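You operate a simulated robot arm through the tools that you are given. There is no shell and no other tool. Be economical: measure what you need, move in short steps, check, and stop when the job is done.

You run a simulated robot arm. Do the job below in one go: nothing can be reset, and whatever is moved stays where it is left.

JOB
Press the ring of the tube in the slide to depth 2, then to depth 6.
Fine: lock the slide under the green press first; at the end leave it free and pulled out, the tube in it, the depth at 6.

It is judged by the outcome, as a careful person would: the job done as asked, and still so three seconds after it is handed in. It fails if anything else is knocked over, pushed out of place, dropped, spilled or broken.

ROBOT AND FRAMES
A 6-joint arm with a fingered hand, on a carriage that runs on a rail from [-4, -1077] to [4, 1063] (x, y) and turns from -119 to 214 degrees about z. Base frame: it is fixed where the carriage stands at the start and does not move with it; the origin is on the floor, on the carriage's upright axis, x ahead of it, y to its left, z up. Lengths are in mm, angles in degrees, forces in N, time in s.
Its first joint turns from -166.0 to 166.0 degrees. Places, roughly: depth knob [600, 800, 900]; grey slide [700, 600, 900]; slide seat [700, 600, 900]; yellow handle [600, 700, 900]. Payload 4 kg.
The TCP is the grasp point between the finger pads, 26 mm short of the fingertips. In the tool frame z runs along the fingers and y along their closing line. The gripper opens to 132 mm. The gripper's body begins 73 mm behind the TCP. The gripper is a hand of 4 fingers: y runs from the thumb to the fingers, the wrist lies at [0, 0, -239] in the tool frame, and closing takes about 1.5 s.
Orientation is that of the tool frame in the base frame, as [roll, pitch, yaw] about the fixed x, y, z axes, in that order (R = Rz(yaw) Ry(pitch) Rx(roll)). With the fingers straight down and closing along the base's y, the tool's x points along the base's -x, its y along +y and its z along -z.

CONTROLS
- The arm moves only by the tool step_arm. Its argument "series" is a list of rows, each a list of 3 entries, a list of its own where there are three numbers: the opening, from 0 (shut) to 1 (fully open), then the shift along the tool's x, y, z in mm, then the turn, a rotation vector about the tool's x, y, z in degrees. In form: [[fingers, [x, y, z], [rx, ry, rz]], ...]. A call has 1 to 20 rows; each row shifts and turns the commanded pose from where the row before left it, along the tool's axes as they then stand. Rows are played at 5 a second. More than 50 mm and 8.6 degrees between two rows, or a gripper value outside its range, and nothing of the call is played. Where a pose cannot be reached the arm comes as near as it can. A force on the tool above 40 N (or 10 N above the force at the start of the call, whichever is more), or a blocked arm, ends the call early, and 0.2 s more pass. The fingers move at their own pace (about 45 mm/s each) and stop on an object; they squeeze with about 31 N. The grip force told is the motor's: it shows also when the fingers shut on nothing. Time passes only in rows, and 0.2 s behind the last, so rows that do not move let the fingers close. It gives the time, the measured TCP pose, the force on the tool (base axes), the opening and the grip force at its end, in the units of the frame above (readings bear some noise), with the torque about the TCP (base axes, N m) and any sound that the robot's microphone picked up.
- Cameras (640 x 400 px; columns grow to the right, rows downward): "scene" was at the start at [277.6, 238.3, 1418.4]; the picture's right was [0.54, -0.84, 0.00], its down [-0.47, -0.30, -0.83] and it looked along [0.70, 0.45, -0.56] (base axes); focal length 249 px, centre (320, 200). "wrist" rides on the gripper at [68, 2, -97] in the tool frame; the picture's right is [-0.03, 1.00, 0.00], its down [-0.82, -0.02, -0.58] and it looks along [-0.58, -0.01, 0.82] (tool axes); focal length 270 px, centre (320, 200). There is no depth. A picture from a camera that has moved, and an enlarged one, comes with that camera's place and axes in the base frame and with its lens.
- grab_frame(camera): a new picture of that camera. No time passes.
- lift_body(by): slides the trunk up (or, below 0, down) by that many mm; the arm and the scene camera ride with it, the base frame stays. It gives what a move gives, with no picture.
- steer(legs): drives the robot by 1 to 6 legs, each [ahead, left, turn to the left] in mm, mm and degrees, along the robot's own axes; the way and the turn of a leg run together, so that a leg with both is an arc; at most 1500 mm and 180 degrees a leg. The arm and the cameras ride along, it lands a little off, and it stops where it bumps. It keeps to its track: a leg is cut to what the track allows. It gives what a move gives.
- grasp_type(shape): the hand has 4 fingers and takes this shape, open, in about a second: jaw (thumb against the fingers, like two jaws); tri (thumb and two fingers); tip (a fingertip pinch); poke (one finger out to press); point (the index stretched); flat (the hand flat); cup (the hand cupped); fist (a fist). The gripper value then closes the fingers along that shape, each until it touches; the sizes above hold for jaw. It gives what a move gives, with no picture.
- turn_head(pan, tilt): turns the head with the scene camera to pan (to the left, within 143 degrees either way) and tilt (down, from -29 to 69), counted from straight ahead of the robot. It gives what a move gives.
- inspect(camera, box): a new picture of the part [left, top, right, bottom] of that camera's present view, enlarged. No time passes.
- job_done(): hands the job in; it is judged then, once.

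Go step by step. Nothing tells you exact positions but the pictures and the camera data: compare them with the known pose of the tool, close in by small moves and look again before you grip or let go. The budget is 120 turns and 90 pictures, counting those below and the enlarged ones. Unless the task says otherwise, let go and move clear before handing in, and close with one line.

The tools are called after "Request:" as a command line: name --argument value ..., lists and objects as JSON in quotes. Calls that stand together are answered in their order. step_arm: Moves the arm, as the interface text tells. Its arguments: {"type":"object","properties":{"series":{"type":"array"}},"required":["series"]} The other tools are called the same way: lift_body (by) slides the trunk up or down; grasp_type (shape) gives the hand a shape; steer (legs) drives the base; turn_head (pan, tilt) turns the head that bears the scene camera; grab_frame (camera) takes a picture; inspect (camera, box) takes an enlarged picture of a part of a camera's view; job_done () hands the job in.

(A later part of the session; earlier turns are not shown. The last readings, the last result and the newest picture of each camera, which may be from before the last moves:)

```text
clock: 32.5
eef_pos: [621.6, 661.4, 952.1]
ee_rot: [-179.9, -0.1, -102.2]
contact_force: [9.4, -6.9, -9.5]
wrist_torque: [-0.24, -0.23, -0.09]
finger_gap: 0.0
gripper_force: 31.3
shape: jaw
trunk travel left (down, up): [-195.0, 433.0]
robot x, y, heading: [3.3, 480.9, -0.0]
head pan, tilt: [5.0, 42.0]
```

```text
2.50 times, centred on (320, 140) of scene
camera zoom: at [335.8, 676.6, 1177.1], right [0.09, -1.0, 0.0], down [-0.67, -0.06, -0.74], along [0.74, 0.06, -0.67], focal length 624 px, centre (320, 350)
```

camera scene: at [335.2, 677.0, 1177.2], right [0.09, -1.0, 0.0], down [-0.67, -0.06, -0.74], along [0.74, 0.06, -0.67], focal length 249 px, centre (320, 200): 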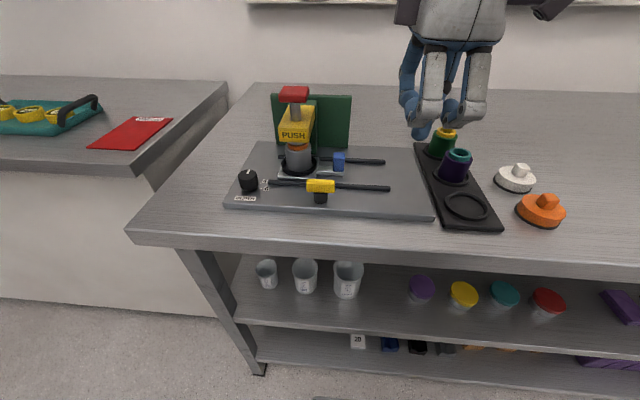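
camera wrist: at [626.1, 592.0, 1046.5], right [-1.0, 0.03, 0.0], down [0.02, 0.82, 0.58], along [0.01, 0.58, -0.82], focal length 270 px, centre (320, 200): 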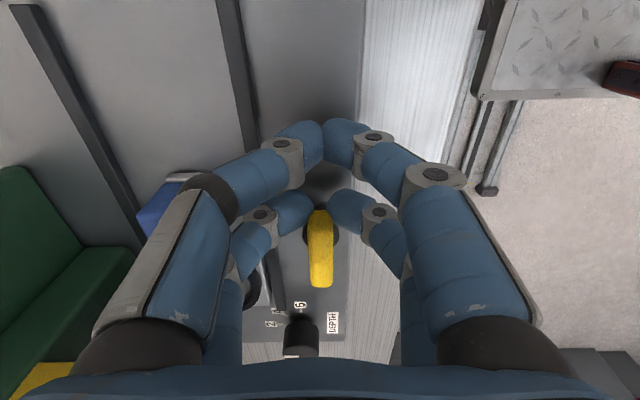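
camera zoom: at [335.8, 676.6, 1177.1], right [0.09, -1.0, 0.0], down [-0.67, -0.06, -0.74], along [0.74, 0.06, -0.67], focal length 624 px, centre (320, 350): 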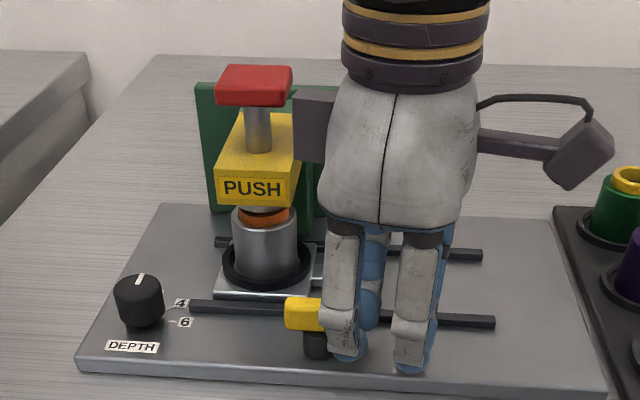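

The bar barely moved and resists; clockwise looks like the stop. I go back and test counter-clockwise.

Request:
step_arm --series '[[0, [-0.2, -2.5, 0], [0, 0, -4]], [0, [-0.2, -2.5, 0], [0, 0, -4]], [0, [-0.2, -2.5, 0], [0, 0, -4]], [0, [-0.2, -2.5, 0], [0, 0, -4]], [0, [-0.2, -2.5, 0], [0, 0, -4]], [0, [-0.2, -2.5, 0], [0, 0, -4]], [0, [-0.2, -2.5, 0], [0, 0, -4]]]'

Request:
inspect --camera "scene" --box '[220, 60, 420, 220]'

Request:
grab_frame --camera "wrist"

```text
clock: 34.1
eef_pos: [639.1, 662.2, 951.9]
ee_rot: [-180.0, -0.1, -74.0]
contact_force: [0.2, -7.8, -5.2]
wrist_torque: [-0.2, -0.08, 0.06]
finger_gap: 0.3
gripper_force: 31.1
shape: jaw
trunk travel left (down, up): [-195.0, 433.0]
robot x, y, heading: [1.6, 476.8, 0.1]
head pan, tilt: [5.0, 42.0]
```

```text
2.50 times, centred on (320, 140) of scene
camera zoom: at [335.4, 676.6, 1177.2], right [0.09, -1.0, 0.0], down [-0.67, -0.06, -0.74], along [0.74, 0.06, -0.67], focal length 624 px, centre (320, 350)
```

zoom: 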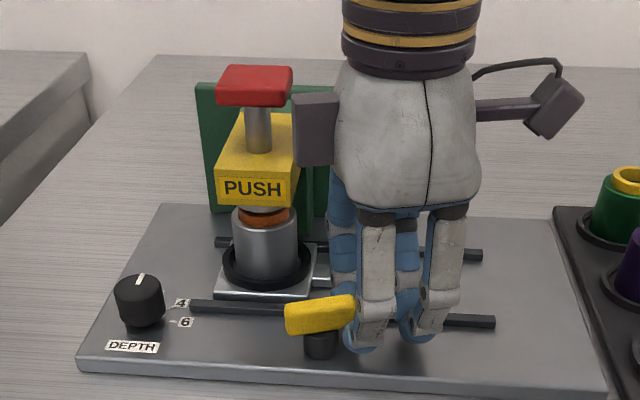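

```text
50 pictures are left
camera wrist: at [655.8, 595.8, 1046.6], right [-0.97, -0.25, 0.0], down [-0.2, 0.79, 0.58], along [-0.14, 0.56, -0.82], focal length 270 px, centre (320, 200)
```

wrist: 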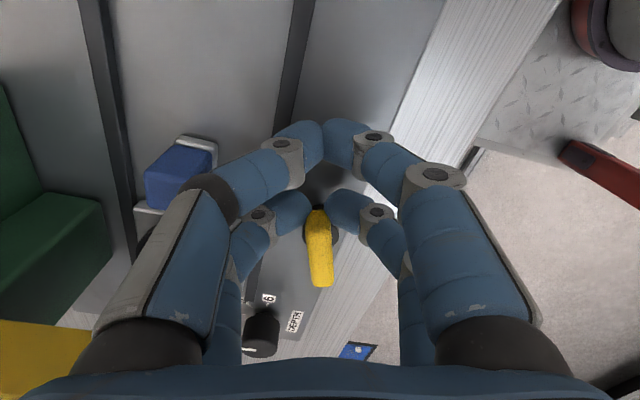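

Counter-clockwise is the locking way and turns freely. I turn ~12° more by grip, then let go before the palm gets near the press and finish by pushing.

Request:
step_arm --series '[[0, [-0.2, -2.5, 0], [0, 0, -4]], [0, [-0.2, -2.5, 0], [0, 0, -4]], [0, [-0.2, -2.5, 0], [0, 0, -4]], [0.3, [0, 0, 0], [0, 0, 0]], [0.3, [0, 0, 0], [0, 0, 0]], [0.3, [0, 0, 0], [0, 0, 0]], [0.3, [0, 0, -20], [0, 0, 0]], [0.3, [0, 0, -25], [0, 0, 0]]]'

Request:
inspect --camera "scene" --box '[220, 60, 420, 220]'

```text
clock: 34.9
eef_pos: [639.9, 674.0, 951.2]
ee_rot: [-179.6, -1.2, -64.4]
contact_force: [9.1, -11.5, -0.8]
wrist_torque: [-0.28, -0.11, -0.09]
finger_gap: 0.0
gripper_force: 31.2
shape: jaw
out of reach, approached as far as the arm can: row 2, 3
trunk travel left (down, up): [-195.0, 433.0]
robot x, y, heading: [-1.5, 479.4, -0.3]
head pan, tilt: [5.0, 42.0]
stopped in row 3: the force on the tool passed its limit at 71 N (the readings are from after the stop); the commanded pose is now the measured one
```

```text
2.50 times, centred on (320, 140) of scene
camera zoom: at [336.3, 674.6, 1177.3], right [0.08, -1.0, 0.0], down [-0.67, -0.05, -0.74], along [0.74, 0.06, -0.67], focal length 624 px, centre (320, 350)
```

zoom: 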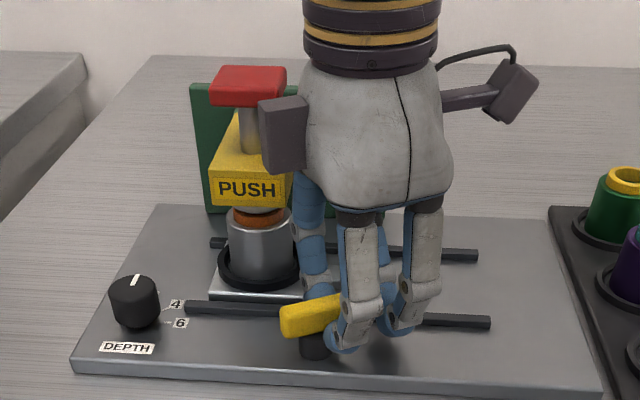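

A joint limit made the arm swing off and press sideways. I open, then lift clear and inspect.

Request:
step_arm --series '[[0.32, [0, 0, 0], [0, 0, 0]], [0.32, [0, 0, 0], [0, 0, 0]], [0.32, [0, 0, 0], [0, 0, 0]], [0.32, [0, 0, -15], [0, 0, 0]], [0.32, [0, 0, -15], [0, 0, 0]]]'

Request:
grab_frame --camera "scene"

```text
clock: 36.1
eef_pos: [636.6, 673.9, 980.6]
ee_rot: [-179.8, -1.2, -64.3]
contact_force: [0.3, -7.6, -3.2]
wrist_torque: [0.09, 0.22, -0.35]
finger_gap: 40.7
gripper_force: 0.0
shape: jaw
trunk travel left (down, up): [-195.0, 433.0]
robot x, y, heading: [3.0, 479.3, -0.3]
head pan, tilt: [5.0, 42.0]
```

```text
48 pictures are left
camera scene: at [335.9, 675.3, 1177.2], right [0.08, -1.0, 0.0], down [-0.67, -0.06, -0.74], along [0.74, 0.06, -0.67], focal length 249 px, centre (320, 200)
```

scene: 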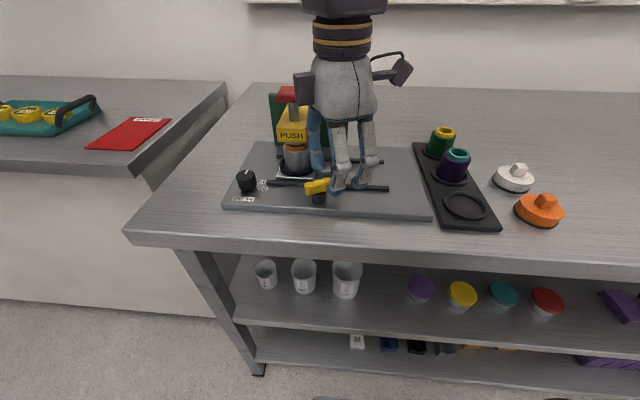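

There is still a light contact on the −y side; I back away toward −y/−x, then rise and turn the hand back.

Request:
step_arm --series '[[0.32, [11, 11, -5], [0, 0, 0]], [0.32, [12, 11, -10], [0, 0, 0]], [0.32, [0, 0, -20], [0, 0, 0]], [0.32, [0, 0, -20], [0, 0, 8]], [0.32, [0, 0, 0], [0, 0, 8]], [0.32, [0, 0, 0], [0, 0, 8]]]'

Request:
inspect --camera "scene" --box '[220, 60, 420, 220]'

```text
clock: 37.5
eef_pos: [619.6, 661.3, 1035.6]
ee_rot: [-179.3, -0.8, -88.4]
contact_force: [0.4, 0.0, 0.3]
wrist_torque: [0.01, -0.02, 0.0]
finger_gap: 41.7
gripper_force: 0.1
shape: jaw
out of reach, approached as far as the arm can: row 1, 2
trunk travel left (down, up): [-195.0, 433.0]
robot x, y, heading: [1.4, 480.6, -0.7]
head pan, tilt: [5.0, 42.0]
```

```text
2.50 times, centred on (320, 140) of scene
camera zoom: at [335.8, 675.5, 1177.2], right [0.08, -1.0, 0.0], down [-0.67, -0.06, -0.74], along [0.74, 0.06, -0.67], focal length 624 px, centre (320, 350)
```

zoom: 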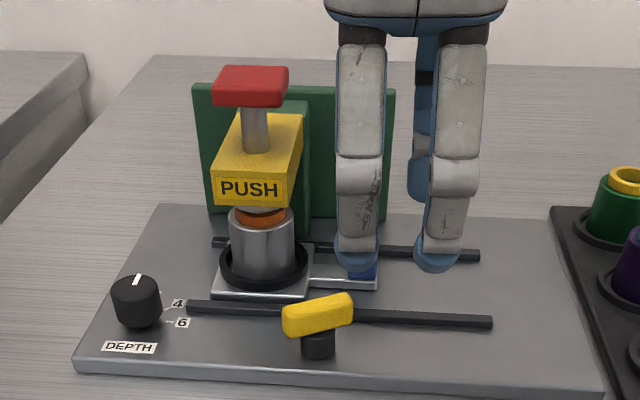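

The lever stands at ~17° counter-clockwise; press and board are unmoved. I shut the fingers, come down at the −x side of the bar's near end and push it around.

Request:
step_arm --series '[[0, [9, 20, 0], [0, 0, 1.6]], [0, [0, 0, 0], [0, 0, 0]], [0, [0, 0, 20], [0, 0, 0]], [0, [0, 0, 25], [0, 0, 0]], [0, [0, 0, 25], [0, 0, 0]], [0, [0, 0, 15], [0, 0, 0]]]'

Request:
inspect --camera "scene" --box '[220, 60, 420, 220]'

Request:
grab_frame --camera "wrist"

```text
clock: 38.9
eef_pos: [599.8, 649.9, 951.5]
ee_rot: [-179.3, -0.9, -90.0]
contact_force: [0.1, 0.2, 0.6]
wrist_torque: [0.01, -0.03, 0.0]
finger_gap: 0.0
gripper_force: 31.0
shape: jaw
trunk travel left (down, up): [-195.0, 433.0]
robot x, y, heading: [3.1, 479.8, -0.0]
head pan, tilt: [5.0, 42.0]
```

```text
2.50 times, centred on (320, 140) of scene
camera zoom: at [335.8, 675.5, 1177.2], right [0.08, -1.0, 0.0], down [-0.67, -0.06, -0.74], along [0.74, 0.06, -0.67], focal length 624 px, centre (320, 350)
```

zoom: 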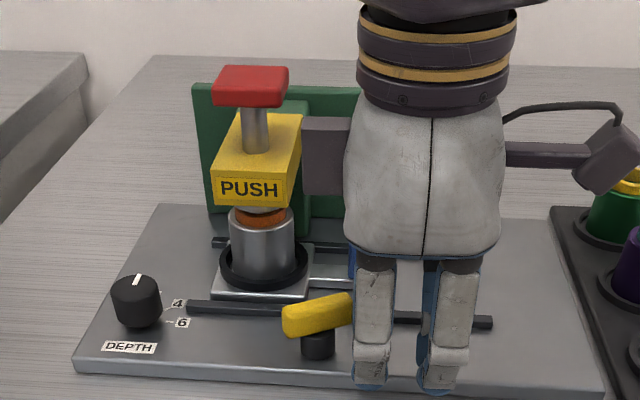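

```text
45 pictures are left
camera wrist: at [597.4, 582.5, 1048.1], right [-1.0, 0.02, -0.01], down [0.01, 0.82, 0.57], along [0.02, 0.56, -0.82], focal length 270 px, centre (320, 200)
```

wrist: 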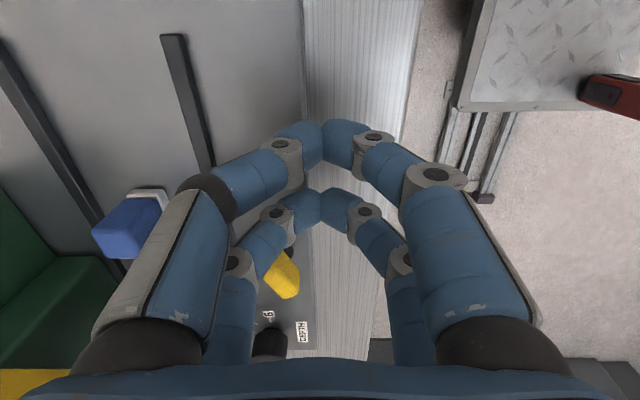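

Clear; I push along the arc, first half.

Request:
step_arm --series '[[0, [0, -6, 0], [0, 0, 0]], [0, [0, -6, 0], [0, 0, 0]], [0, [0, -6, 0], [0, 0, 0]], [0, [0, -6, 0], [0, 0, 0]], [0, [-1, -6, 0], [0, 0, 0]], [0, [-2.5, -6, 0], [0, 0, 0]]]'

Request:
inspect --camera "scene" --box '[220, 60, 420, 220]'

Request:
grab_frame --camera "wrist"

```text
clock: 40.3
eef_pos: [635.9, 653.6, 952.0]
ee_rot: [-179.2, -0.9, -89.9]
contact_force: [0.2, -2.3, 0.3]
wrist_torque: [0.0, 0.0, 0.01]
finger_gap: 0.1
gripper_force: 31.2
shape: jaw
trunk travel left (down, up): [-195.0, 433.0]
robot x, y, heading: [1.4, 476.3, -0.2]
head pan, tilt: [5.0, 42.0]
```

```text
2.50 times, centred on (320, 140) of scene
camera zoom: at [335.8, 675.4, 1177.2], right [0.08, -1.0, 0.0], down [-0.67, -0.06, -0.74], along [0.74, 0.06, -0.67], focal length 624 px, centre (320, 350)
```

zoom: 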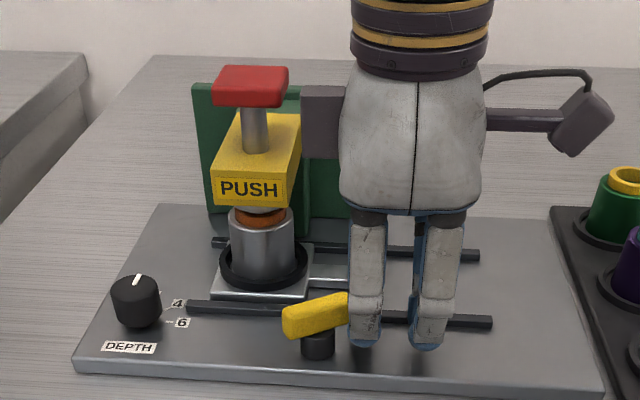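

```text
43 pictures are left
camera wrist: at [632.7, 586.6, 1049.3], right [-1.0, 0.02, -0.01], down [0.01, 0.82, 0.56], along [0.02, 0.56, -0.82], focal length 270 px, centre (320, 200)
```

wrist: 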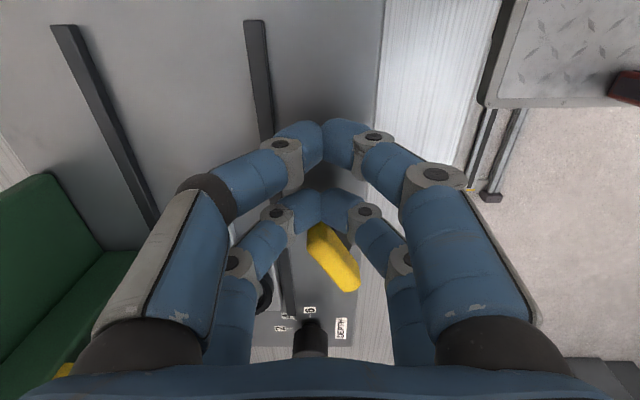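

The finger slid past the bar's end. I go back and repeat the sweep ~6 mm further in +y.

Request:
step_arm --series '[[0, [2, 18, 0], [0, 0, 0]], [0, [0, 18, 0], [0, 0, 0]], [0, [-8, 2, 0], [0, 0, 0]], [0, [0, -8, 0], [0, 0, 0]], [0, [0, -8, 0], [0, 0, 0]], [0, [0, -7, 0], [0, 0, 0]], [0, [-1, -6, 0], [0, 0, 0]]]'

Request:
inspect --camera "scene" --box '[220, 60, 420, 220]'

```text
clock: 41.9
eef_pos: [628.4, 661.4, 953.2]
ee_rot: [-179.3, -0.9, -89.9]
contact_force: [0.0, -1.5, 0.9]
wrist_torque: [-0.01, -0.03, 0.01]
finger_gap: 0.1
gripper_force: 30.7
shape: jaw
trunk travel left (down, up): [-195.0, 433.0]
robot x, y, heading: [1.0, 481.0, -0.4]
head pan, tilt: [5.0, 42.0]
```

```text
2.50 times, centred on (320, 140) of scene
camera zoom: at [335.8, 675.5, 1177.2], right [0.08, -1.0, 0.0], down [-0.67, -0.06, -0.74], along [0.74, 0.06, -0.67], focal length 624 px, centre (320, 350)
```

zoom: 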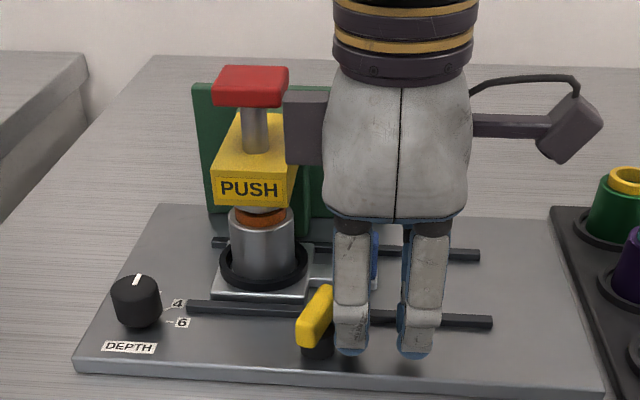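

Now the bar has turned to ~55–60°. I continue along the arc, more and more toward +y.

Request:
step_arm --series '[[0, [-3, -5, 0], [0, 0, 0]], [0, [-4, -5, 0], [0, 0, 0]], [0, [-4, -4, 0], [0, 0, 0]], [0, [-4, -2, 0], [0, 0, 0]]]'

Request:
inspect --camera "scene" --box '[220, 60, 420, 220]'

Request:
grab_frame --camera "wrist"

```text
clock: 42.9
eef_pos: [643.5, 668.4, 954.0]
ee_rot: [-179.2, -1.3, -90.1]
contact_force: [-1.2, -9.0, 5.1]
wrist_torque: [0.01, 0.02, 0.16]
finger_gap: 0.2
gripper_force: 30.5
shape: jaw
trunk travel left (down, up): [-195.0, 433.0]
robot x, y, heading: [2.3, 475.7, -0.7]
head pan, tilt: [5.0, 42.0]
stopped in row 4: the force on the tool passed its limit at 47 N (the readings are from after the stop); the commanded pose is now the measured one
```

```text
2.50 times, centred on (320, 140) of scene
camera zoom: at [336.3, 673.3, 1177.3], right [0.08, -1.0, 0.0], down [-0.67, -0.05, -0.74], along [0.74, 0.06, -0.67], focal length 624 px, centre (320, 350)
```

zoom: 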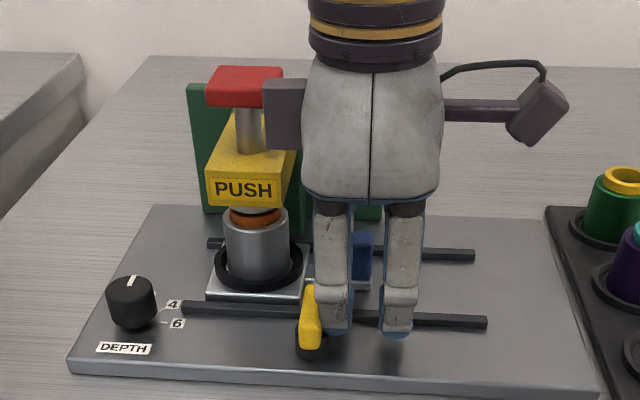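

```text
40 pictures are left
camera wrist: at [640.4, 602.3, 1050.6], right [-1.0, 0.03, -0.01], down [0.01, 0.83, 0.56], along [0.03, 0.56, -0.83], focal length 270 px, centre (320, 200)
```

wrist: 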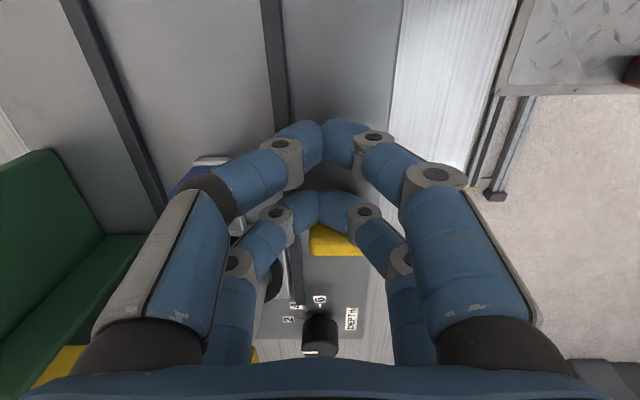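

The bar now lies about across (along x); the stop was felt. I back off −y, rise, and inspect the lever.

Request:
step_arm --series '[[0, [6, 0, 0], [0, 0, 0]], [0, [10, 0, 0], [0, 0, 0]], [0, [10, 0, -30], [0, 0, 0]], [0, [20, 0, -30], [0, 0, 0]], [0, [40, 0, -30], [0, 0, 0]]]'

Request:
grab_frame --camera "wrist"

Request:
inspect --camera "scene" --box '[220, 80, 380, 220]'

```text
clock: 44.1
eef_pos: [644.8, 587.7, 1045.1]
ee_rot: [-179.4, -1.3, -90.0]
contact_force: [0.1, -0.2, -0.2]
wrist_torque: [-0.03, 0.0, 0.0]
finger_gap: 0.2
gripper_force: 31.7
shape: jaw
trunk travel left (down, up): [-195.0, 433.0]
robot x, y, heading: [-0.1, 480.7, -0.3]
head pan, tilt: [5.0, 42.0]
```

```text
39 pictures are left
camera wrist: at [640.5, 521.9, 1142.2], right [-1.0, 0.03, -0.01], down [0.01, 0.83, 0.56], along [0.03, 0.56, -0.83], focal length 270 px, centre (320, 200)
```

wrist: 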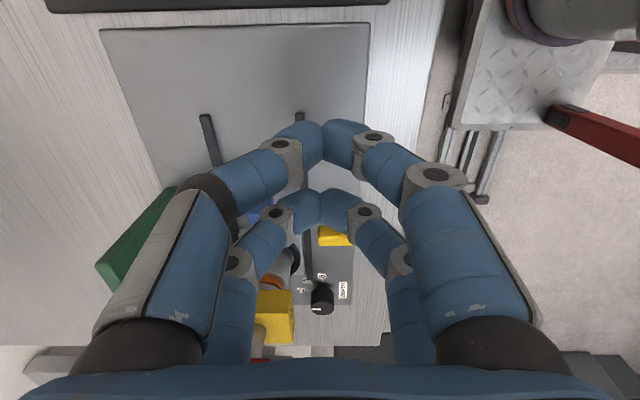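

```text
2.86 times, centred on (300, 150) of scene
camera zoom: at [336.5, 674.1, 1177.1], right [0.08, -1.0, 0.0], down [-0.67, -0.05, -0.74], along [0.74, 0.06, -0.67], focal length 713 px, centre (377, 343)
```

zoom: 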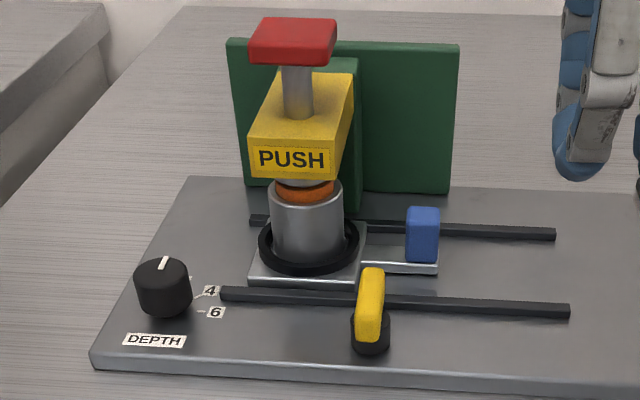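

The lever is across and the slide still home — locked. Now I check the knob pointer closely before pressing.

Request:
inspect --camera "scene" --box '[240, 160, 290, 205]'

```text
8.89 times, centred on (265, 182) of scene
camera zoom: at [336.5, 674.1, 1177.1], right [0.08, -1.0, 0.0], down [-0.67, -0.05, -0.74], along [0.74, 0.06, -0.67], focal length 2217 px, centre (809, 356)
```

zoom: 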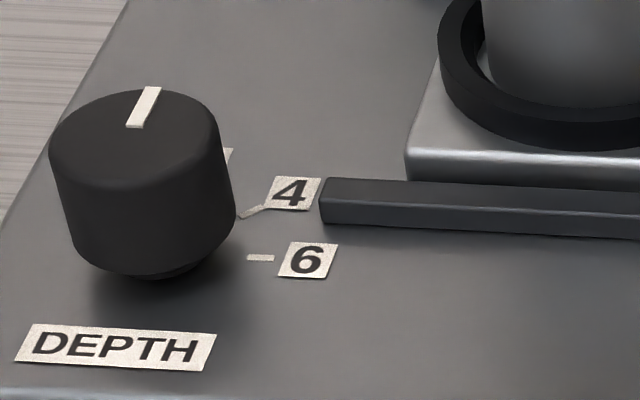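

The pointer stands at 2 (straight +x) within a couple of degrees. Next I press: shut jaw tips over the red button (≈(700,743), top ≈1050), first hovering.

Request:
step_arm --series '[[0, [0, 0, -45], [0, 0, 0]], [0, [0, -25, -30], [0, 0, 0]], [0, [-40, -30, 0], [0, 0, 0]], [0, [-40, 0, 0], [0, 0, 0]], [0, [-40, 0, 0], [0, 0, 0]], [0, [-35, 0, 0], [0, 0, 0]]]'

Request:
grab_frame --camera "scene"

Request:
grab_frame --camera "wrist"

```text
clock: 45.5
eef_pos: [698.6, 741.8, 1117.3]
ee_rot: [-179.2, -1.2, -90.2]
contact_force: [0.2, 0.6, -0.7]
wrist_torque: [0.01, 0.01, 0.01]
finger_gap: 0.1
gripper_force: 30.9
shape: jaw
trunk travel left (down, up): [-195.0, 433.0]
robot x, y, heading: [3.7, 478.4, -0.5]
head pan, tilt: [5.0, 42.0]
```

```text
36 pictures are left
camera scene: at [336.3, 673.8, 1177.3], right [0.08, -1.0, 0.0], down [-0.67, -0.05, -0.74], along [0.74, 0.06, -0.67], focal length 249 px, centre (320, 200)
```

scene: 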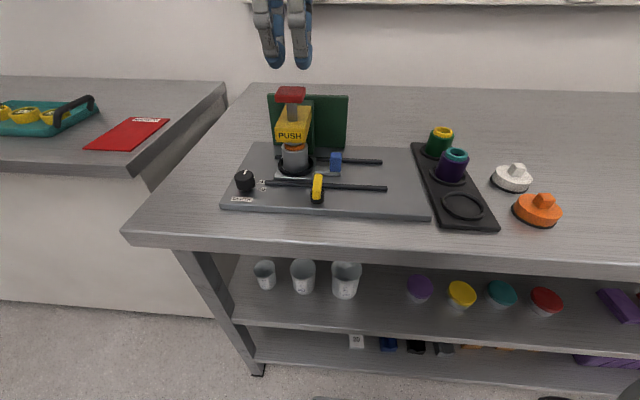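

```text
35 pictures are left
camera wrist: at [693.8, 675.0, 1214.6], right [-1.0, 0.03, -0.01], down [0.01, 0.83, 0.56], along [0.03, 0.56, -0.83], focal length 270 px, centre (320, 200)
```

wrist: 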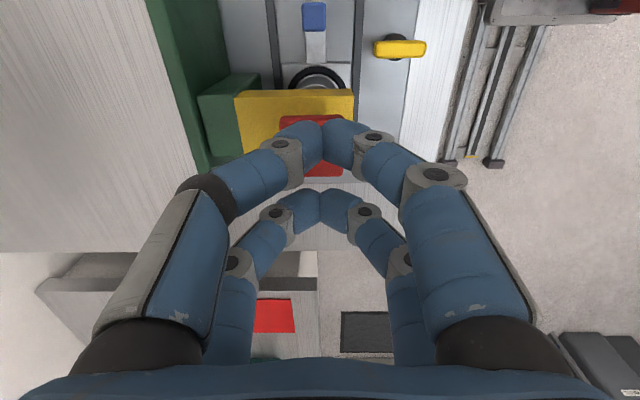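

The tips are centred over the button (≈(703,744)). I descend to just above, then press in small steps until resistance.

Request:
step_arm --series '[[0, [-1, -4, 20], [0, 0, 0]], [0, [0, 0, 14], [0, 0, 0]], [0, [0, 0, 4], [0, 0, 0]], [0, [0, 0, 4], [0, 0, 0]], [0, [0, 0, 4], [0, 0, 0]]]'

Request:
inspect --camera "scene" --box '[230, 40, 370, 220]'

```text
clock: 46.7
eef_pos: [701.0, 742.0, 1077.9]
ee_rot: [-178.6, -0.8, -90.1]
contact_force: [-2.9, -0.8, 14.6]
wrist_torque: [0.0, 0.05, 0.0]
finger_gap: 0.0
gripper_force: 30.9
shape: jaw
trunk travel left (down, up): [-195.0, 433.0]
robot x, y, heading: [3.8, 475.9, -0.5]
head pan, tilt: [5.0, 42.0]
heard: click
stopped in row 5: the force on the tool passed its limit at 45 N (the readings are from after the stop); the commanded pose is now the measured one
```

```text
2.22 times, centred on (300, 130) of scene
camera zoom: at [335.9, 673.7, 1177.3], right [0.08, -1.0, 0.0], down [-0.67, -0.05, -0.74], along [0.74, 0.06, -0.67], focal length 554 px, centre (364, 356)
```

zoom: 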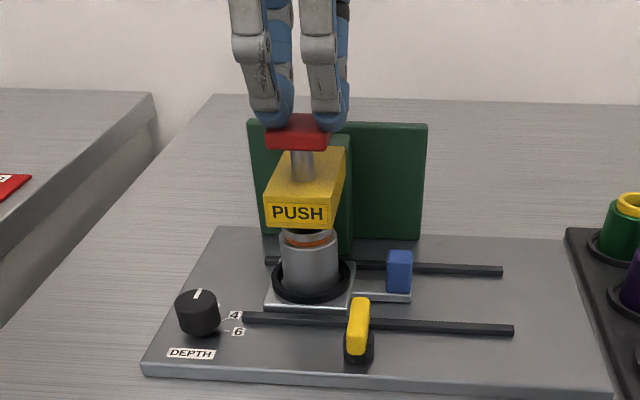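

A click was heard with a hard stop. I press once more gently to confirm the bottom.

Request:
step_arm --series '[[0, [0, 0, 2], [0, 0, 0]], [0, [0, 0, 2], [0, 0, 0]], [0, [0, 0, 2], [0, 0, 0]]]'

Request:
inspect --camera "scene" --box '[255, 70, 325, 190]'

```text
clock: 47.4
eef_pos: [700.6, 742.7, 1077.7]
ee_rot: [-178.2, -0.6, -90.0]
contact_force: [-2.5, -1.2, 15.3]
wrist_torque: [-0.08, 0.09, 0.01]
finger_gap: 0.0
gripper_force: 30.7
shape: jaw
trunk travel left (down, up): [-195.0, 433.0]
robot x, y, heading: [-1.1, 480.8, -0.2]
head pan, tilt: [5.0, 42.0]
stopped in row 3: the force on the tool passed its limit at 44 N (the readings are from after the stop); the commanded pose is now the measured one
```

```text
3.33 times, centred on (290, 130) of scene
camera zoom: at [335.9, 673.8, 1177.3], right [0.08, -1.0, 0.0], down [-0.67, -0.05, -0.74], along [0.74, 0.06, -0.67], focal length 831 px, centre (420, 433)
```

zoom: 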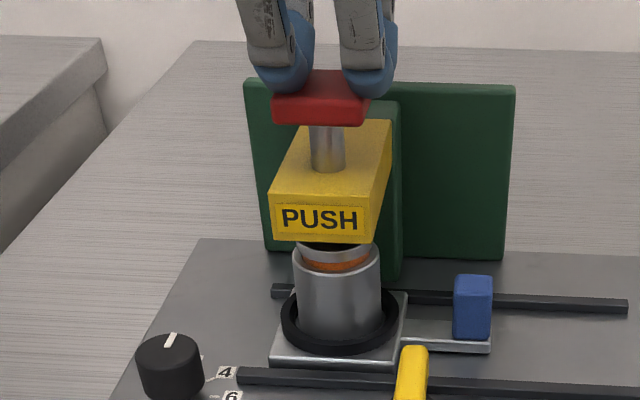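

Bottomed at depth 2. I rise, move over the knob (≈(644,819), top ≈942) and pre-turn the hand.

Request:
step_arm --series '[[0, [0, 0, -30], [0, 0, 0]], [0.35, [0, 0, -40], [0, 0, 0]], [0.35, [-38, 28, 0], [0, 0, 0]], [0.35, [-38, 28.5, 0], [0, 0, 0]], [0.35, [0, 0, 0], [0, 0, 7.5]], [0.35, [0, 0, 0], [0, 0, 7.5]], [0.35, [0, 0, 0], [0, 0, 7.5]], [0.35, [0, 0, 0], [0, 0, 7.5]], [0.35, [0, 0, 40], [0, 0, 0]], [0.35, [0, 0, 40], [0, 0, 0]]]'

Request:
grab_frame --camera "wrist"

Request:
inspect --camera "scene" --box '[210, 50, 370, 220]'

```text
clock: 49.5
eef_pos: [646.9, 822.0, 1061.6]
ee_rot: [-178.3, 0.2, -120.1]
contact_force: [0.3, 0.0, -0.4]
wrist_torque: [-0.03, -0.01, 0.0]
finger_gap: 45.8
gripper_force: 0.0
shape: jaw
trunk travel left (down, up): [-195.0, 433.0]
robot x, y, heading: [-2.4, 479.2, -0.6]
head pan, tilt: [5.0, 42.0]
```

```text
32 pictures are left
camera wrist: at [608.2, 763.7, 1157.2], right [-0.85, 0.52, -0.03], down [0.41, 0.7, 0.58], along [0.32, 0.48, -0.81], focal length 270 px, centre (320, 200)
```

wrist: 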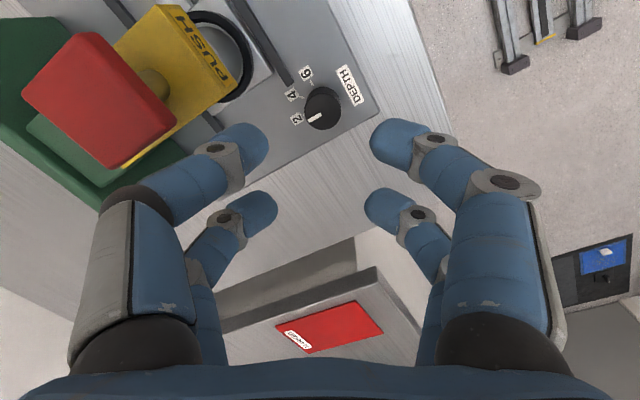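

```text
2.35 times, centred on (290, 135) of scene
camera zoom: at [336.2, 674.0, 1177.3], right [0.08, -1.0, 0.0], down [-0.67, -0.05, -0.74], along [0.74, 0.06, -0.67], focal length 587 px, centre (391, 353)
```

zoom: 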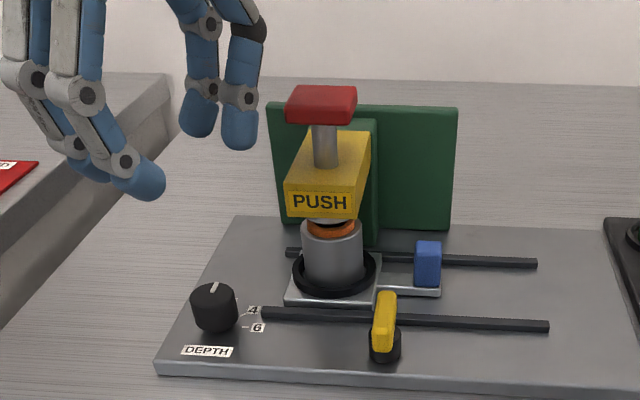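

The wrist view confirms the pointer at "2", and the button has sprung back. Knob centre ≈(644.5,817). I level the hand, centre it and descend most of the way.

Request:
step_arm --series '[[0.35, [5.5, -0.4, 0], [-1.7, 0, 0]], [0.35, [0, 0, 40], [0, 0, 0]], [0.35, [0, 0, 40], [0, 0, 0]]]'

Request:
grab_frame --camera "wrist"

Request:
inspect --camera "scene" --box '[210, 50, 370, 220]'

```text
clock: 50.4
eef_pos: [646.4, 818.3, 986.8]
ee_rot: [-179.8, 0.6, -119.9]
contact_force: [2.7, 28.2, 18.6]
wrist_torque: [-1.66, -0.65, 1.16]
finger_gap: 44.5
gripper_force: 0.0
shape: jaw
trunk travel left (down, up): [-195.0, 433.0]
robot x, y, heading: [2.7, 481.3, -0.1]
head pan, tilt: [5.0, 42.0]
heard: click
```

```text
30 pictures are left
camera wrist: at [608.7, 758.5, 1081.0], right [-0.85, 0.52, 0.0], down [0.42, 0.69, 0.59], along [0.31, 0.5, -0.81], focal length 270 px, centre (320, 200)
```

wrist: 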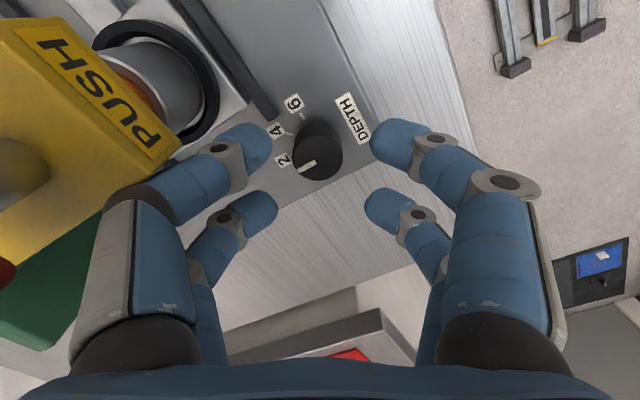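

```text
2.35 times, centred on (290, 135) of scene
camera zoom: at [335.5, 675.7, 1177.4], right [0.08, -1.0, 0.0], down [-0.67, -0.06, -0.74], along [0.74, 0.06, -0.67], focal length 587 px, centre (391, 353)
```

zoom: 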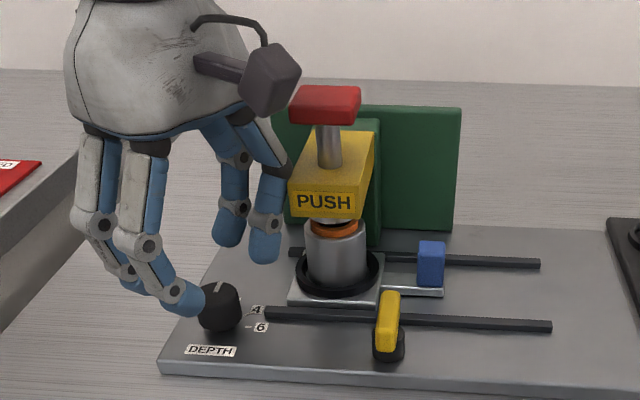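

The palm brushed the press head (28 N, a click — maybe the button touched with depth still at 2, harmless). I lift straight back up at once and turn the hand 60° so the palm lies along y, away from the press.

Request:
step_arm --series '[[0.35, [0, 0, -15], [0, 0, 0]], [0.35, [0, 0, -30], [0, 0, 0]], [0.35, [0, 0, -40], [0, 0, 0]], [0.35, [0, 0, 0], [0, 0, 7.5]], [0.35, [0, 0, 0], [0, 0, 7.5]], [0.35, [0, 0, 0], [0, 0, 7.5]], [0.35, [0, 0, 0], [0, 0, 7.5]], [0.35, [0, 0, 0], [0, 0, 7.5]], [0.35, [0, 0, 0], [0, 0, 7.5]], [0.35, [0, 0, 0], [0, 0, 7.5]], [0.35, [0, 0, 0], [0, 0, 7.5]]]'

Request:
grab_frame --camera "wrist"

Request:
inspect --camera "scene" --box '[210, 60, 350, 220]'

```text
clock: 52.8
eef_pos: [642.4, 813.3, 1069.6]
ee_rot: [179.8, 0.1, 179.8]
contact_force: [0.0, -0.3, -0.4]
wrist_torque: [-0.02, 0.03, -0.05]
finger_gap: 45.8
gripper_force: 0.1
shape: jaw
trunk travel left (down, up): [-195.0, 433.0]
robot x, y, heading: [0.5, 480.8, -0.3]
head pan, tilt: [5.0, 42.0]
```

```text
28 pictures are left
camera wrist: at [574.2, 814.4, 1164.5], right [0.03, 1.0, 0.0], down [0.82, -0.03, 0.58], along [0.58, -0.01, -0.82], focal length 270 px, centre (320, 200)
```

wrist: 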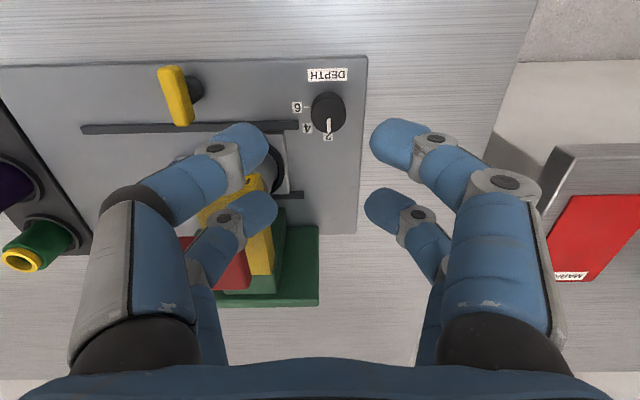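

```text
2.50 times, centred on (280, 140) of scene
camera zoom: at [336.3, 674.0, 1177.2], right [0.08, -1.0, 0.0], down [-0.67, -0.05, -0.74], along [0.74, 0.06, -0.67], focal length 624 px, centre (420, 350)
```

zoom: 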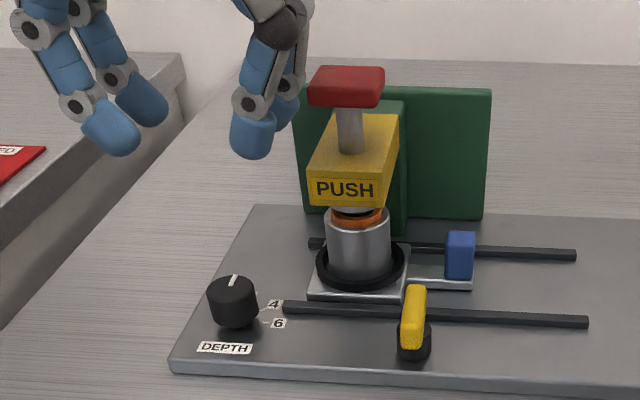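

Press and knob look right, pointer exactly on 2. I pre-turn 12° more, centre on the knob (≈(643.5,819)) and descend to z≈990.

Request:
step_arm --series '[[0.35, [-1.1, 5.7, 0], [0, 0, 6]], [0.35, [0, 0, 0], [0, 0, 6]], [0.35, [0, 0, 30], [0, 0, 0]], [0.35, [0, 0, 25], [0, 0, 0]], [0.35, [0, 0, 25], [0, 0, 0]]]'

Request:
grab_frame --camera "wrist"

```text
clock: 54.0
eef_pos: [643.0, 818.9, 990.8]
ee_rot: [179.9, 0.1, 167.9]
contact_force: [0.6, 0.0, 0.0]
wrist_torque: [-0.01, 0.03, 0.02]
finger_gap: 46.2
gripper_force: 0.1
shape: jaw
trunk travel left (down, up): [-195.0, 433.0]
robot x, y, heading: [0.6, 477.1, -0.3]
head pan, tilt: [5.0, 42.0]
```

```text
26 pictures are left
camera wrist: at [576.1, 834.3, 1086.2], right [0.23, 0.97, 0.0], down [0.79, -0.19, 0.58], along [0.56, -0.13, -0.82], focal length 270 px, centre (320, 200)
```

wrist: 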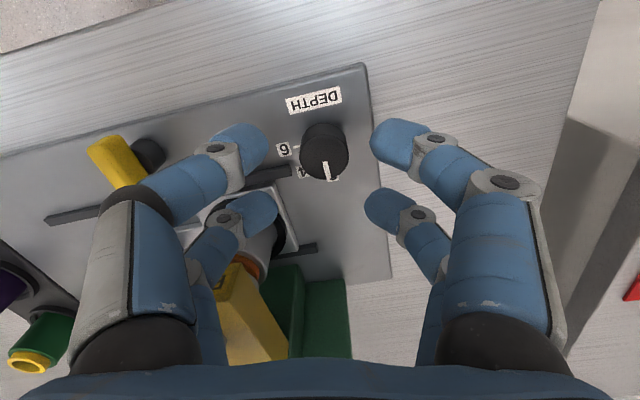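

The knob is well between the fingers. I lower to z≈954 and close on it.

Request:
step_arm --series '[[0.35, [0, 2, 18], [0, 0, 0]], [0.35, [0, 0, 18], [0, 0, 0]], [0, [0, 0, 0], [0, 0, 0]], [0, [0, 0, 0], [0, 0, 0]], [0, [0, 0, 0], [0, 0, 0]], [0, [0, 0, 0], [0, 0, 0]]]'

Request:
grab_frame --camera "wrist"

```text
clock: 55.4
eef_pos: [645.5, 819.0, 954.0]
ee_rot: [179.8, 0.1, 167.8]
contact_force: [8.2, -0.9, -5.5]
wrist_torque: [-0.04, -0.08, -0.01]
finger_gap: 0.0
gripper_force: 30.7
shape: jaw
trunk travel left (down, up): [-195.0, 433.0]
robot x, y, heading: [0.9, 481.7, -0.1]
head pan, tilt: [5.0, 42.0]
```

```text
25 pictures are left
camera wrist: at [578.7, 834.3, 1050.5], right [0.23, 0.97, 0.0], down [0.79, -0.19, 0.58], along [0.56, -0.13, -0.82], focal length 270 px, centre (320, 200)
```

wrist: 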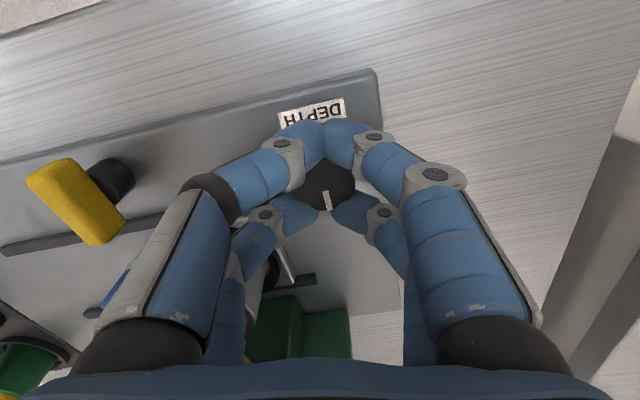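

The knob sits between the two finger pairs, a poor hold. I open, shift 17 mm so the back pair straddles the knob's middle, and close again.

Request:
step_arm --series '[[0.35, [0, 0, 0], [0, 0, 0]], [0.35, [0, 0, 0], [0, 0, 0]], [0.35, [0, 0, 0], [0, 0, 0]], [0.35, [8, 0, 0], [0, 0, 0]], [0.35, [9, 0, 0], [0, 0, 0]], [0, [0, 0, 0], [0, 0, 0]], [0, [0, 0, 0], [0, 0, 0]], [0, [0, 0, 0], [0, 0, 0]], [0, [0, 0, 0], [0, 0, 0]], [0, [0, 0, 0], [0, 0, 0]]]'

Request:
grab_frame --camera "wrist"

```text
clock: 57.5
eef_pos: [628.2, 823.2, 956.1]
ee_rot: [179.9, -0.1, 167.9]
contact_force: [-1.3, 0.6, -4.0]
wrist_torque: [0.05, 0.06, -0.01]
finger_gap: 0.0
gripper_force: 31.5
shape: jaw
trunk travel left (down, up): [-195.0, 433.0]
robot x, y, heading: [1.6, 475.4, -0.2]
head pan, tilt: [5.0, 42.0]
```

```text
24 pictures are left
camera wrist: at [561.1, 838.2, 1051.2], right [0.23, 0.97, 0.0], down [0.79, -0.19, 0.58], along [0.56, -0.13, -0.82], focal length 270 px, centre (320, 200)
```

wrist: 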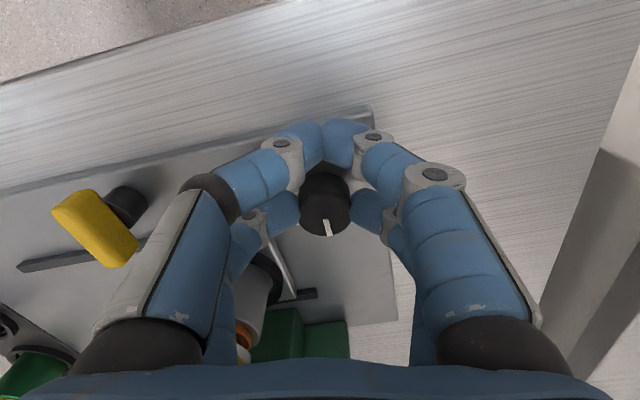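

Good hold on the knob's sides. I turn clockwise about the knob's axis, 24° first.

Request:
step_arm --series '[[0, [-0.18, 2.5, 0], [0, 0, 8]], [0, [-0.18, 2.5, 0], [0, 0, 8]], [0, [-0.18, 2.5, 0], [0, 0, 8]]]'

Request:
grab_frame --camera "wrist"

```text
clock: 58.4
eef_pos: [631.2, 830.5, 955.3]
ee_rot: [179.8, 0.0, 143.9]
contact_force: [-5.7, -0.7, 7.6]
wrist_torque: [-0.12, 0.02, -0.02]
finger_gap: 0.2
gripper_force: 30.8
shape: jaw
trunk travel left (down, up): [-195.0, 433.0]
robot x, y, heading: [3.0, 477.5, -0.2]
head pan, tilt: [5.0, 42.0]
```

```text
23 pictures are left
camera wrist: at [576.5, 872.4, 1050.3], right [0.61, 0.79, 0.0], down [0.65, -0.5, 0.58], along [0.46, -0.35, -0.82], focal length 270 px, centre (320, 200)
```

wrist: 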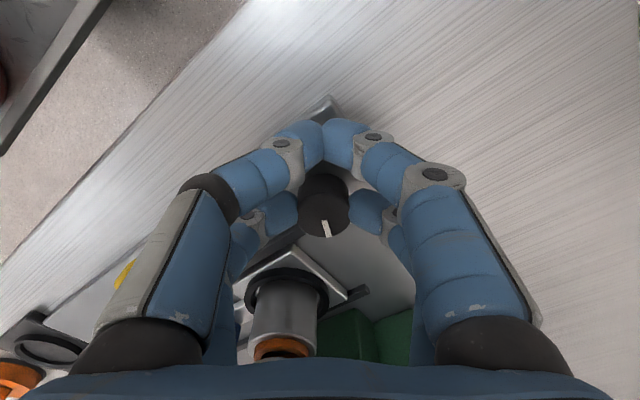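

The knob turns along with the hand. I continue by another 66° (total 90°).

Request:
step_arm --series '[[0, [-0.18, 2.5, 0], [0, 0, 8]], [0, [-0.18, 2.5, 0], [0, 0, 8]], [0, [-0.18, 2.5, 0], [0, 0, 8]], [0, [-0.18, 2.5, 0], [0, 0, 8]], [0, [-0.18, 2.5, 0], [0, 0, 8]], [0, [-0.18, 2.5, 0], [0, 0, 8]], [0, [-0.18, 2.5, 0], [0, 0, 8]], [0, [-0.18, 2.5, 0], [0, 0, 8]], [0, [-0.05, 0.6, 0], [0, 0, 2]], [0, [0, 0, 0], [0, 0, 0]]]'

Request:
inspect --camera "scene" --box '[220, 120, 300, 220]'

Request:
grab_frame --camera "wrist"

```text
clock: 60.5
eef_pos: [649.4, 840.3, 953.4]
ee_rot: [180.0, -0.3, 77.9]
contact_force: [10.1, 28.7, 17.1]
wrist_torque: [0.16, -0.2, 0.18]
finger_gap: 0.0
gripper_force: 31.3
shape: jaw
trunk travel left (down, up): [-195.0, 433.0]
robot x, y, heading: [4.7, 479.8, -0.3]
head pan, tilt: [5.0, 42.0]
```

```text
4.00 times, centred on (260, 170) of scene
camera zoom: at [336.2, 674.9, 1177.2], right [0.08, -1.0, 0.0], down [-0.67, -0.05, -0.74], along [0.74, 0.06, -0.67], focal length 998 px, centre (560, 320)
```

zoom: 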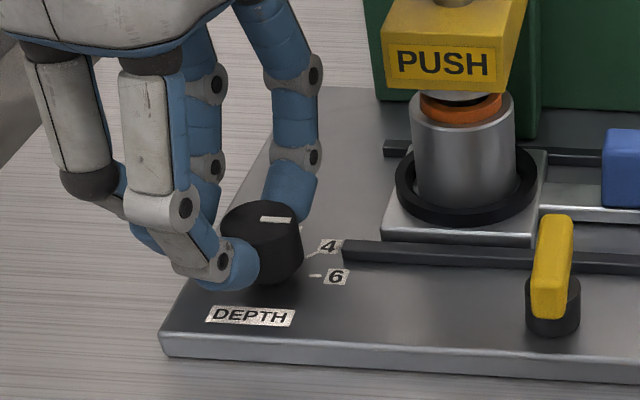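

```text
21 pictures are left
camera wrist: at [665.0, 904.8, 1049.6], right [0.97, -0.23, 0.0], down [-0.19, -0.8, 0.57], along [-0.13, -0.56, -0.82], focal length 270 px, centre (320, 200)
```

wrist: 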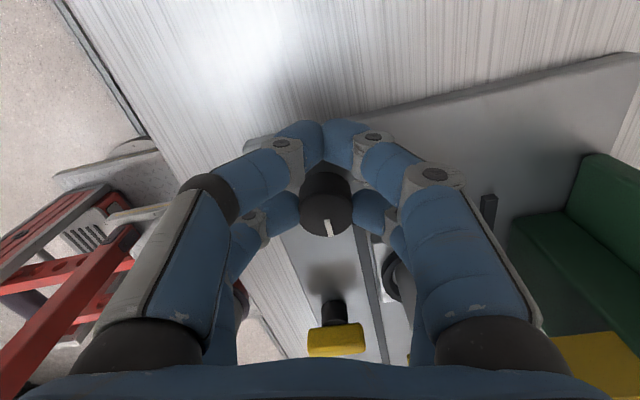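

The pointer now lies toward 6 (along −y). I release and rise to check.

Request:
step_arm --series '[[0.35, [0, 0, 0], [0, 0, 0]], [0.35, [0, 0, 0], [0, 0, 0]], [0.35, [0, 0, 0], [0, 0, 0]], [0.35, [0, 0, -20], [0, 0, 0]], [0.35, [0, 0, -30], [0, 0, 0]], [0.35, [0, 0, -50], [0, 0, 0]], [0.35, [0, 0, -50], [0, 0, 0]]]'

Request:
inspect --camera "scene" --box '[230, 130, 300, 210]'

Request:
grab_frame --camera "wrist"

```text
clock: 62.1
eef_pos: [646.1, 838.7, 1102.6]
ee_rot: [-180.0, -0.1, 78.0]
contact_force: [0.2, -0.1, -0.5]
wrist_torque: [0.01, 0.02, 0.01]
finger_gap: 45.9
gripper_force: 0.0
shape: jaw
trunk travel left (down, up): [-195.0, 433.0]
robot x, y, heading: [5.8, 477.4, -0.4]
head pan, tilt: [5.0, 42.0]
```

```text
5.00 times, centred on (265, 170) of scene
camera zoom: at [336.4, 674.0, 1177.2], right [0.08, -1.0, 0.0], down [-0.67, -0.05, -0.74], along [0.74, 0.06, -0.67], focal length 1247 px, centre (595, 350)
```

zoom: 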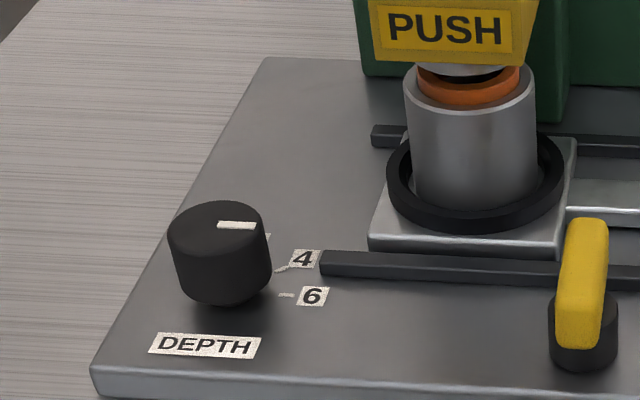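

```text
19 pictures are left
camera wrist: at [661.8, 904.8, 1198.8], right [0.97, -0.23, 0.0], down [-0.19, -0.8, 0.58], along [-0.13, -0.56, -0.82], focal length 270 px, centre (320, 200)
```

wrist: 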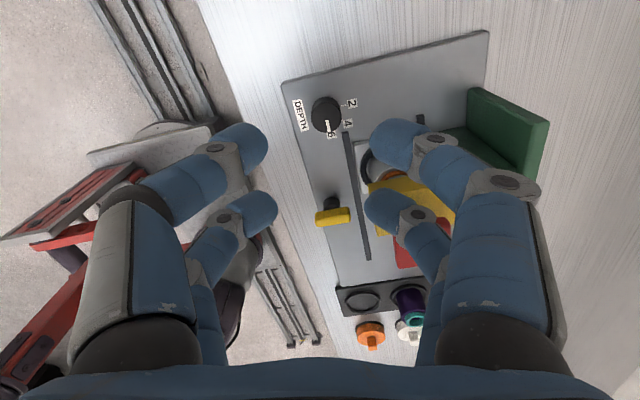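

The knob is at 6. Now back over the red button, fingers shut, for the second press.

Request:
step_arm --series '[[0, [0, 0, -15], [0, 0, 0]], [0, [-28, 25, 0], [0, 0, 0]], [0, [-28, 25, 0], [0, 0, 0]], [0, [-26, 25, 0], [0, 0, 0]], [0, [0, 0, 0], [0, 0, 0]], [0, [0, 0, 0], [0, 0, 0]]]'

Request:
grab_frame --camera "wrist"

```text
clock: 63.5
eef_pos: [705.6, 743.3, 1119.1]
ee_rot: [-179.9, -0.2, 77.9]
contact_force: [-0.4, 0.4, 0.3]
wrist_torque: [-0.01, 0.0, -0.02]
finger_gap: 0.1
gripper_force: 31.5
shape: jaw
trunk travel left (down, up): [-195.0, 433.0]
robot x, y, heading: [-2.1, 477.2, -0.4]
head pan, tilt: [5.0, 42.0]
```

```text
18 pictures are left
camera wrist: at [719.5, 808.1, 1214.6], right [0.97, -0.23, 0.0], down [-0.19, -0.8, 0.58], along [-0.13, -0.56, -0.82], focal length 270 px, centre (320, 200)
```

wrist: 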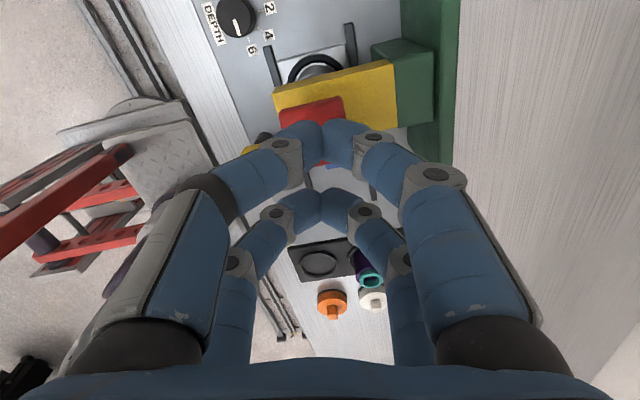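

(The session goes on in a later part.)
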